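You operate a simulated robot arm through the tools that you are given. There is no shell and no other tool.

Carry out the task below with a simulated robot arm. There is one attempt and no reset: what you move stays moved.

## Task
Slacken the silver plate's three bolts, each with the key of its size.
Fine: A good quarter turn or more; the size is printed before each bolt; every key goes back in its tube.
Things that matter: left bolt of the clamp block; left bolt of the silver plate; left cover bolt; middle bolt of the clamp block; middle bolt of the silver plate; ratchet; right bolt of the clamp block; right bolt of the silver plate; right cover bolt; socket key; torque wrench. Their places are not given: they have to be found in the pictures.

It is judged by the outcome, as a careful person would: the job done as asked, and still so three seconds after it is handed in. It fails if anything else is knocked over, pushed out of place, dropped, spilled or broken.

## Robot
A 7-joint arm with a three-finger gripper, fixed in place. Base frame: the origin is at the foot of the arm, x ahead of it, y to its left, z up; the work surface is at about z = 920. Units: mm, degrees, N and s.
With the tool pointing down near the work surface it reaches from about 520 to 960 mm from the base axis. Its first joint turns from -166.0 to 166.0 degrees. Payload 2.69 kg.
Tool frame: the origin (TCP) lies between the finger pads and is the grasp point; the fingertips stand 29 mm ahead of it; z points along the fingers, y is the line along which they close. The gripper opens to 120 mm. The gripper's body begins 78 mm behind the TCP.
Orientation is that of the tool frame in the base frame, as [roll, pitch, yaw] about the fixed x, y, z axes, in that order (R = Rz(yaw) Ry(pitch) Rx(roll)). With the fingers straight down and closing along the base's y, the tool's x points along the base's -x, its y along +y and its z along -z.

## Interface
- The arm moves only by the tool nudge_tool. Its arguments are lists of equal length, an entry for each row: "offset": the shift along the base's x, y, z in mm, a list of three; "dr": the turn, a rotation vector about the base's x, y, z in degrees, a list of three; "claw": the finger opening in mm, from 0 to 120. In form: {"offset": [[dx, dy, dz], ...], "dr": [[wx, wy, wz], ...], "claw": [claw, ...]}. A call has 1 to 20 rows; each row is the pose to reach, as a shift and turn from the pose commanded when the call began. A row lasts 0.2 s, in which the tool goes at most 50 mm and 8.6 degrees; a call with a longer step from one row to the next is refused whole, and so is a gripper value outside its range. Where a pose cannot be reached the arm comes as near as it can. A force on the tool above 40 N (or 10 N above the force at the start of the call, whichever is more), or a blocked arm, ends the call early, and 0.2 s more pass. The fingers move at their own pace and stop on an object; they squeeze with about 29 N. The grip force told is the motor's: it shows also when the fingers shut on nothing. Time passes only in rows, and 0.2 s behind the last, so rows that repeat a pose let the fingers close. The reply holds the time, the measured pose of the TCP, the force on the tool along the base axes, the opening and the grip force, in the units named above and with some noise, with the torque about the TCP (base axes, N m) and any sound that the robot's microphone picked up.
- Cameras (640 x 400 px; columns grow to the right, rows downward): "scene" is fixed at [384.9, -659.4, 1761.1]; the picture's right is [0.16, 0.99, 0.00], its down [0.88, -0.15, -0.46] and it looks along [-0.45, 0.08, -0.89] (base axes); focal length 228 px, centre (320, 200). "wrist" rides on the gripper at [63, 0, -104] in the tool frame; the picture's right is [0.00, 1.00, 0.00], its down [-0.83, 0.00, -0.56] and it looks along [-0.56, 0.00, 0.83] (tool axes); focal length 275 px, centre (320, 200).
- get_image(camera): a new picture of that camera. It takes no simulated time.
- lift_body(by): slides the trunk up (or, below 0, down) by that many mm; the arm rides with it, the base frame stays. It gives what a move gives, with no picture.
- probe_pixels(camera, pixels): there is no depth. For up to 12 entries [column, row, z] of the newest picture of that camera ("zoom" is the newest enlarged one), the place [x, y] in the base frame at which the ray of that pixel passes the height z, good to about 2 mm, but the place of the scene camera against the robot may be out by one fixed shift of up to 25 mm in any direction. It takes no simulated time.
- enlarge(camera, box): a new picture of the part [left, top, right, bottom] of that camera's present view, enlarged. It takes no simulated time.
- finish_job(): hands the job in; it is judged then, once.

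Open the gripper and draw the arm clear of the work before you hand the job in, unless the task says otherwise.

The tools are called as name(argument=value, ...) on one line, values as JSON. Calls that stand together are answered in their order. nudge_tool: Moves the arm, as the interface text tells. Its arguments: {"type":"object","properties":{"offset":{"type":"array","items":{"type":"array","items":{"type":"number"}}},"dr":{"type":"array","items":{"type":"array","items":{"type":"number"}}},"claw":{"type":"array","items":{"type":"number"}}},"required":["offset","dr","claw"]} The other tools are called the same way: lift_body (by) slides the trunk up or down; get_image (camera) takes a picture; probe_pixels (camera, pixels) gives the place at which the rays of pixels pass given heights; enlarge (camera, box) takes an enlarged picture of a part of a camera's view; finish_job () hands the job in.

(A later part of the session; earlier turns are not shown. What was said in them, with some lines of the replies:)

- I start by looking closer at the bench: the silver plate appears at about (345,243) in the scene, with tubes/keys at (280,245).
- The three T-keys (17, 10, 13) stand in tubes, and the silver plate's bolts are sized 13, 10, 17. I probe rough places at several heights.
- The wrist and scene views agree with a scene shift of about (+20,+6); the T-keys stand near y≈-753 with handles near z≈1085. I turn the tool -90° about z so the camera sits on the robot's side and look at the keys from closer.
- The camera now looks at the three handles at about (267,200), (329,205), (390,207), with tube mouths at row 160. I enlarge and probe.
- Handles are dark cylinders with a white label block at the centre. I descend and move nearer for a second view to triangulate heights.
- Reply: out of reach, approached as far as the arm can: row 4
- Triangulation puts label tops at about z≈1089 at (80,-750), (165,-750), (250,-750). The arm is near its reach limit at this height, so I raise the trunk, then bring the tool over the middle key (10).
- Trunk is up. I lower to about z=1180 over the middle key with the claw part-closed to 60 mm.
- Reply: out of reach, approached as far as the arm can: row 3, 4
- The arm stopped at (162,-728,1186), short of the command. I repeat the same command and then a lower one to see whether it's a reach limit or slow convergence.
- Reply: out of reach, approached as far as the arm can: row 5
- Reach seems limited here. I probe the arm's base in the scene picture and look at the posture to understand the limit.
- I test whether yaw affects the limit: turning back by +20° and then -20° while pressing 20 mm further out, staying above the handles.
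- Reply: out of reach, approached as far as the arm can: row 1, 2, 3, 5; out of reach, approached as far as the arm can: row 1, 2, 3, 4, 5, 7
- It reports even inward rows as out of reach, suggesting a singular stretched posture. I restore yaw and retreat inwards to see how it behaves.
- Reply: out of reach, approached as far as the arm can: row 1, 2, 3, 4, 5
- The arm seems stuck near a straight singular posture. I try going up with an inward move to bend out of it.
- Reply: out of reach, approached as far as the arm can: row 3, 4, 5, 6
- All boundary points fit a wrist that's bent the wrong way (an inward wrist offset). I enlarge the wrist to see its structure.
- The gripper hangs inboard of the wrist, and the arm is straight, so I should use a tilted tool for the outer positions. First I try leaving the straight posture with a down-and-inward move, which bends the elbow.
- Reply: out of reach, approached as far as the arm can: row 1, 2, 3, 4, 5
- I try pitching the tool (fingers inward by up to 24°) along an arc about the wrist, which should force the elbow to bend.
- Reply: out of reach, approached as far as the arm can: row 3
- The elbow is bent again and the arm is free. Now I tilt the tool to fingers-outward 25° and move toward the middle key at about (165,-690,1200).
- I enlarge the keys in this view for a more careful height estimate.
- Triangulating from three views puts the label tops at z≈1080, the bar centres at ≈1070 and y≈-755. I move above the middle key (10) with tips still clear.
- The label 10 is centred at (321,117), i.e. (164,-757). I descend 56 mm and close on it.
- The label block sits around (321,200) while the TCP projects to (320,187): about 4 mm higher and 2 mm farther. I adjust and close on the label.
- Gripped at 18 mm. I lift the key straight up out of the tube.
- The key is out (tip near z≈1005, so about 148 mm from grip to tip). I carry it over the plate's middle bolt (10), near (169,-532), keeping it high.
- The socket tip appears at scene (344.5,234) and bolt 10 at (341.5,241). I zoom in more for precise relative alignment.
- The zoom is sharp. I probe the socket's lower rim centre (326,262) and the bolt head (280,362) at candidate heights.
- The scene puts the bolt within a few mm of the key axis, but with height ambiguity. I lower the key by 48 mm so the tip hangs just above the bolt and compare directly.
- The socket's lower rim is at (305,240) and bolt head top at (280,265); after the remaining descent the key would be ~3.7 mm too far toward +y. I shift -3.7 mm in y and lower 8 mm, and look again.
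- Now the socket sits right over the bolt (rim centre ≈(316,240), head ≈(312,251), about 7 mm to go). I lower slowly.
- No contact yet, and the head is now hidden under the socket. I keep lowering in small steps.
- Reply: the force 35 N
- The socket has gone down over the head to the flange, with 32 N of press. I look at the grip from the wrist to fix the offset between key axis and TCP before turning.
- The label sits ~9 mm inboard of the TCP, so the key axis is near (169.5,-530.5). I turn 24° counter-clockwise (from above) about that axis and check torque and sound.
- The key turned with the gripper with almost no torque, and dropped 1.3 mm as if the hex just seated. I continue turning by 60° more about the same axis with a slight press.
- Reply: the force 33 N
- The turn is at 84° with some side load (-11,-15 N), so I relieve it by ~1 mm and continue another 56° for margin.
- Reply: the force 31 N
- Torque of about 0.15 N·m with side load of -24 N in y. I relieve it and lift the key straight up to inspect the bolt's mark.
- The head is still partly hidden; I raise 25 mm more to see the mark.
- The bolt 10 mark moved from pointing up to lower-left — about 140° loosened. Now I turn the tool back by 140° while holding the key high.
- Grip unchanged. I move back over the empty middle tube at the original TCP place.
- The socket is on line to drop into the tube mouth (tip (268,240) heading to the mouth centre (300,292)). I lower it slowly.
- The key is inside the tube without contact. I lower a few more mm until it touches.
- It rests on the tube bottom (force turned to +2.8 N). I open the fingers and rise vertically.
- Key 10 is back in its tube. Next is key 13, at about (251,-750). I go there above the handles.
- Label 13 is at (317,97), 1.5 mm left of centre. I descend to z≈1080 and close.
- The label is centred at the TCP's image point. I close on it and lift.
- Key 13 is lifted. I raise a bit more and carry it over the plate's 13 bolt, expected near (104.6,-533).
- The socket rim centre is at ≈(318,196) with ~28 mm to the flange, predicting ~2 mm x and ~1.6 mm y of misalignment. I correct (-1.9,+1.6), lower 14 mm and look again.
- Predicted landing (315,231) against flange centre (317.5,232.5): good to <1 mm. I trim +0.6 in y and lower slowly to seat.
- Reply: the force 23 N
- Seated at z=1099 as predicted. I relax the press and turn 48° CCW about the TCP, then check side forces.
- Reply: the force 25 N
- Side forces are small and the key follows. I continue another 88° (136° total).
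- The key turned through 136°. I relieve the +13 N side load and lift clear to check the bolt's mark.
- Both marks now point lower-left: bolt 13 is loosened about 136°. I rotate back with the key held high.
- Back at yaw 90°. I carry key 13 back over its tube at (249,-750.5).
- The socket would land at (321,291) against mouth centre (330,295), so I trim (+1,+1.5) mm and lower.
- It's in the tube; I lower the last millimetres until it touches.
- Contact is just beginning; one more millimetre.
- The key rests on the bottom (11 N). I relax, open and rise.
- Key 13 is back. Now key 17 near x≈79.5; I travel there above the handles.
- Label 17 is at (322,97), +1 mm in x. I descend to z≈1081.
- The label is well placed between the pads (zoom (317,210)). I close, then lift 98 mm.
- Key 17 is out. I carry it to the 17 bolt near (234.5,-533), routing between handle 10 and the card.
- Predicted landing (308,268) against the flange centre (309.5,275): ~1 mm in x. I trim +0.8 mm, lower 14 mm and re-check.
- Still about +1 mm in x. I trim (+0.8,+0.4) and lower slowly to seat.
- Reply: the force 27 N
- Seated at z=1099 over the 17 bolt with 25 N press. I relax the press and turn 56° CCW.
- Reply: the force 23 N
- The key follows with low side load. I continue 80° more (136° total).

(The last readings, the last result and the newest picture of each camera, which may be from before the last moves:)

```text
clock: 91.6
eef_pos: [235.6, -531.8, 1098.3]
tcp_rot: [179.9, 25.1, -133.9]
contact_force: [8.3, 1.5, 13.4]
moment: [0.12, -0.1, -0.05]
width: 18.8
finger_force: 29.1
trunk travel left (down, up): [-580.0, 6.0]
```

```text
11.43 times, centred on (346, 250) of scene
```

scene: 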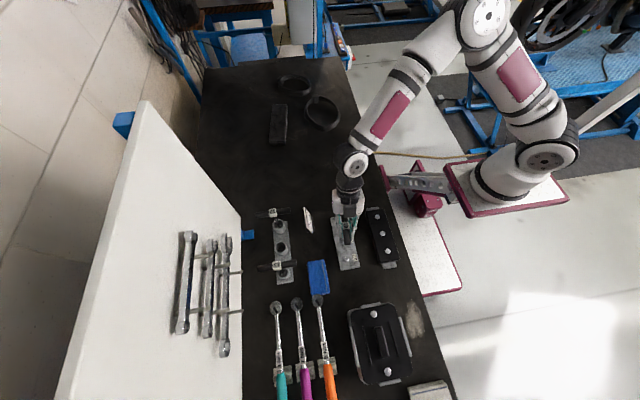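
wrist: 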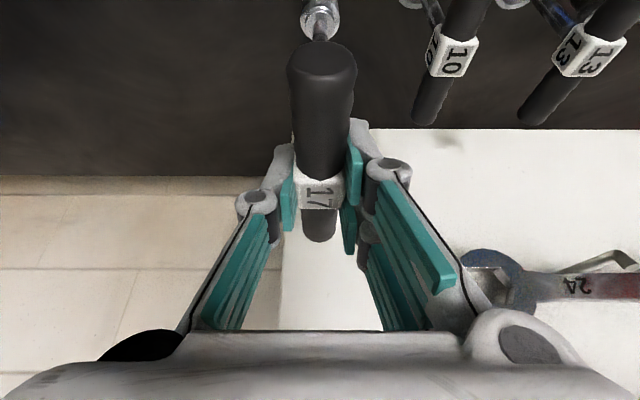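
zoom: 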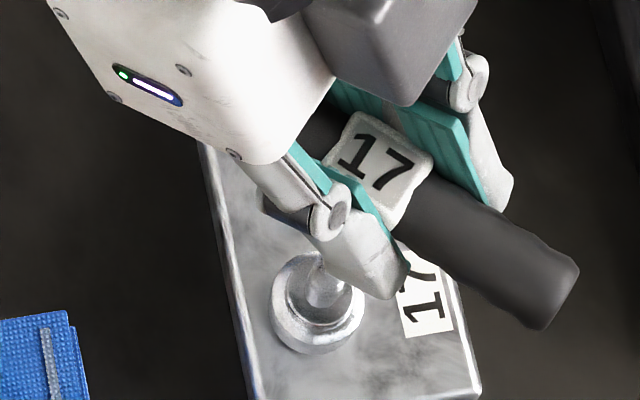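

Turned 136°. I relieve the small side load and lift to check the mark.

nudge_tool(offset=[[0.7, 0.2, 0], [0.7, 0.2, 4], [0.7, 0.2, 12], [0.7, 0.2, 24], [0.7, 0.2, 40], [0.7, 0.2, 60], [0.7, 0.2, 70]], dr=[[0, 0, 0], [0, 0, 0], [0, 0, 0], [0, 0, 0], [0, 0, 0], [0, 0, 0], [0, 0, 0]], claw=[10, 10, 10, 10, 10, 10, 10])

enlarge(camera="scene", box=[318, 215, 374, 270])

```text
clock: 93.2
eef_pos: [236.3, -531.8, 1169.0]
tcp_rot: [-179.9, 25.0, -134.1]
contact_force: [-1.1, -0.9, -1.8]
moment: [0.03, 0.01, -0.03]
width: 18.9
finger_force: 29.0
trunk travel left (down, up): [-580.0, 6.0]
```

```text
7.27 times, centred on (346, 242) of scene
```

zoom: 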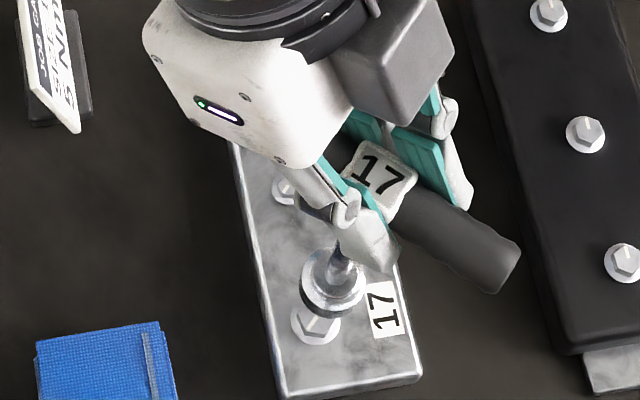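

The head is partly hidden; I raise the key and rotate back, then check the bolt.

nudge_tool(offset=[[0, 0, 6], [0, 0, 12], [0, 0, 18], [0, 0, 24], [0, 0, 24], [0, 0, 24], [0, 0, 24], [0, 0, 24], [0, 0, 24], [0, 0, 24], [0, 0, 24], [0, 0, 24], [0, 0, 24], [0, 0, 24], [0, 0, 24], [0, 0, 24], [0, 0, 24]], dr=[[0, 0, -8], [0, 0, -16], [0, 0, -24], [0, 0, -32], [0, 0, -40], [0, 0, -48], [0, 0, -56], [0, 0, -64], [0, 0, -72], [0, 0, -80], [0, 0, -88], [0, 0, -96], [0, 0, -104], [0, 0, -112], [0, 0, -120], [0, 0, -128], [0, 0, -136]], claw=[10, 10, 10, 10, 10, 10, 10, 10, 10, 10, 10, 10, 10, 10, 10, 10, 10])

enlarge(camera="scene", box=[318, 215, 374, 270])

```text
clock: 96.8
eef_pos: [236.9, -532.7, 1192.6]
tcp_rot: [179.9, 25.0, 89.9]
contact_force: [-0.3, -0.2, -1.1]
moment: [0.02, -0.05, 0.05]
width: 18.8
finger_force: 29.1
trunk travel left (down, up): [-580.0, 6.0]
```

```text
7.27 times, centred on (346, 242) of scene
```

zoom: 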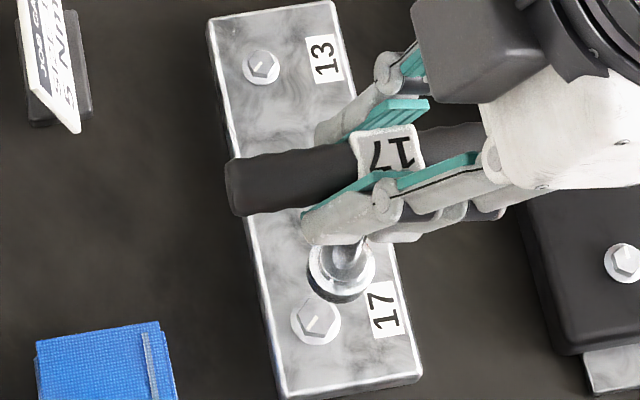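

I zoom closer on bolt 17's mark.

enlarge(camera="scene", box=[334, 248, 358, 263])

```text
16.00 times, centred on (346, 256) of scene
```

zoom: 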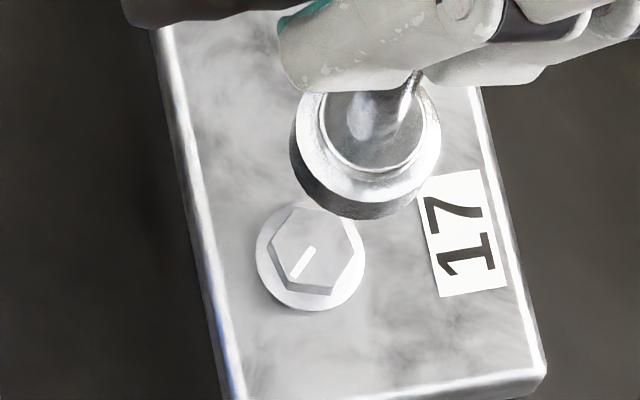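

Bolt 17's mark points lower-left too: loosened ~136°. I carry key 17 back along the same route to its tube.

nudge_tool(offset=[[-17, -12, 0], [-37, -37, 0], [-62, -67, 0], [-87, -92, 0], [-102, -117, 0], [-112, -142, 0], [-132, -177, 0], [-144, -197, 0], [-156.6, -217.8, 0], [-156.6, -217.8, 0], [-156.6, -217.8, -12], [-156.6, -217.8, -12]], dr=[[0, 0, 0], [0, 0, 0], [0, 0, 0], [0, 0, 0], [0, 0, 0], [0, 0, 0], [0, 0, 0], [0, 0, 0], [0, 0, 0], [0, 0, 0], [0, 0, 0], [0, 0, 0]], claw=[10, 10, 10, 10, 10, 10, 10, 10, 10, 10, 10, 10])

enlarge(camera="scene", box=[254, 205, 302, 235])

```text
clock: 99.4
eef_pos: [80.2, -749.5, 1181.8]
tcp_rot: [179.9, 25.1, 89.9]
contact_force: [0.1, -0.3, -1.3]
moment: [0.0, 0.02, -0.01]
width: 18.6
finger_force: 28.6
trunk travel left (down, up): [-580.0, 6.0]
```

```text
13.33 times, centred on (278, 220) of scene
```

zoom: 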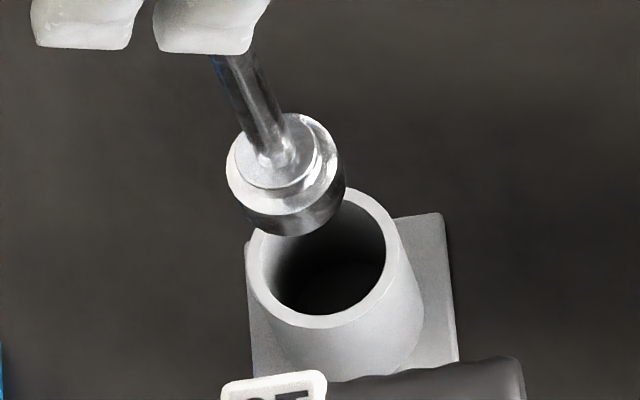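

The landing prediction (325,261) matches the mouth centre (326,258). I lower it in.

nudge_tool(offset=[[0, 0, -15], [0, 0, -30], [0, 0, -42], [0, 0, -54], [0, 0, -64], [0, 0, -74], [0, 0, -84], [0, 0, -92], [0, 0, -97], [0, 0, -97]], dr=[[0, 0, 0], [0, 0, 0], [0, 0, 0], [0, 0, 0], [0, 0, 0], [0, 0, 0], [0, 0, 0], [0, 0, 0], [0, 0, 0], [0, 0, 0]], claw=[10, 10, 10, 10, 10, 10, 10, 10, 10, 10])

nudge_tool(offset=[[0, 0, -1], [0, 0, -2], [0, 0, -3], [0, 0, -3]], dr=[[0, 0, 0], [0, 0, 0], [0, 0, 0], [0, 0, 0]], claw=[10, 10, 10, 10])

enlarge(camera="scene", box=[246, 195, 310, 235])

```text
clock: 101.6
eef_pos: [79.9, -750.7, 1082.5]
tcp_rot: [179.9, 25.0, 90.0]
contact_force: [0.4, 1.1, -1.9]
moment: [0.01, 0.0, 0.0]
width: 18.9
finger_force: 28.9
trunk travel left (down, up): [-580.0, 6.0]
```

```text
clock: 102.6
eef_pos: [79.9, -749.3, 1082.7]
tcp_rot: [-179.9, 25.2, 90.0]
contact_force: [0.7, 3.2, 13.5]
moment: [0.47, -0.06, 0.01]
width: 18.7
finger_force: 29.2
trunk travel left (down, up): [-580.0, 6.0]
```

```text
10.00 times, centred on (278, 215) of scene
```

zoom: 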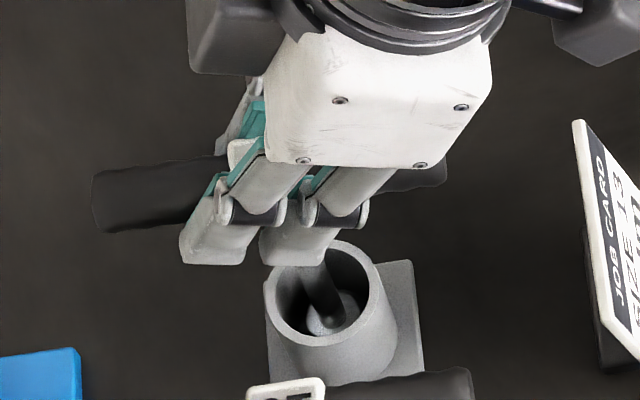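

Key 17 stands on its tube bottom (13.5 N). I relax, open, rise and draw the arm back.

nudge_tool(offset=[[0, 0, 1.2], [0, 0, 1.2], [0, 0, 1.2], [0, 0, 1.2], [0, 0, 1.2], [0, 0, 25], [0, 0, 60], [0, 0, 100]], dr=[[0, 0, 0], [0, 0, 0], [0, 0, 0], [0, 0, 0], [0, 0, 0], [0, 0, 0], [0, 0, 0], [0, 0, 0]], claw=[10, 24, 34, 50, 60, 60, 60, 60])

nudge_tool(offset=[[0, 20, 30], [0, 60, 50], [0, 100, 70], [0, 140, 80], [0, 180, 80], [0, 220, 80], [0, 260, 80]], dr=[[0, 0, 0], [0, 0, 0], [7, 0, 0], [14, 0, 0], [21, 0, 0], [25, 0, 0], [25, 0, 0]], claw=[60, 60, 60, 60, 60, 60, 60])

get_image(camera="scene")

enlarge(camera="scene", box=[240, 190, 400, 290])

```text
clock: 104.4
eef_pos: [78.9, -749.7, 1181.7]
tcp_rot: [-180.0, 25.0, 89.9]
contact_force: [-0.8, -0.2, -0.7]
moment: [0.01, -0.01, -0.03]
width: 59.8
finger_force: 0.0
trunk travel left (down, up): [-580.0, 6.0]
```

```text
clock: 106.0
eef_pos: [78.7, -490.7, 1261.0]
tcp_rot: [179.9, -0.1, 90.0]
contact_force: [0.0, -0.2, 0.0]
moment: [0.05, 0.01, -0.02]
width: 59.9
finger_force: 0.0
trunk travel left (down, up): [-580.0, 6.0]
```

```text
taken
```

scene: 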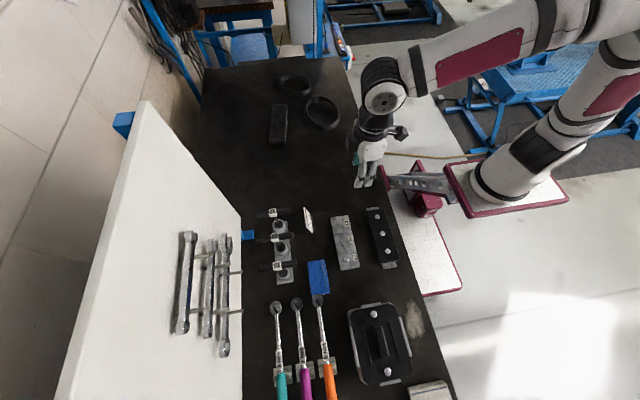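

```text
4.00 times, centred on (320, 240) of scene
```

zoom: 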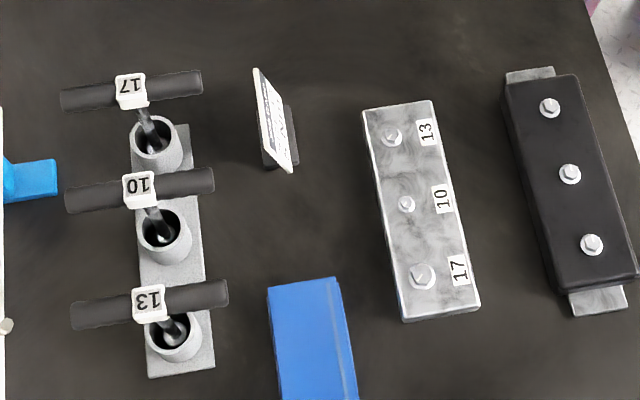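

All three keys stand in their tubes as at the start, the three plate bolts' marks have turned, and nothing else has moved. I open the gripper fully, then hand in.

nudge_tool(offset=[[0, 20, 10], [0, 40, 20], [0, 40, 20]], dr=[[0, 0, 0], [0, 0, 0], [0, 0, 0]], claw=[90, 120, 120])

finish_job()

```text
clock: 106.8
eef_pos: [80.7, -449.9, 1281.5]
tcp_rot: [180.0, 0.0, 89.9]
contact_force: [-1.0, -0.2, -0.3]
moment: [-0.02, 0.0, -0.01]
width: 120.1
finger_force: 0.1
trunk travel left (down, up): [-580.0, 6.0]
```

```text
The job is handed in.
```

All three of the silver plate's bolts are slackened, each with the key of its size, and the job is handed in.

- **Bolts:** the 10 bolt turned about 140° and the 13 and 17 bolts about 136° each, counter-clockwise. The painted marks on the heads pointed straight up at the start and now point lower-left on all three.
- **Keys:** 10, 13 and 17 are back in their own tubes and standing as they were at the start.
- **Everything else:** the final picture shows the card, blue box, clamp block, cover and torque wrenches where they were. The gripper is open and the arm is drawn clear.

The trunk is still raised 105 mm, because the arm could not reach the keys at its original height. I left it there.
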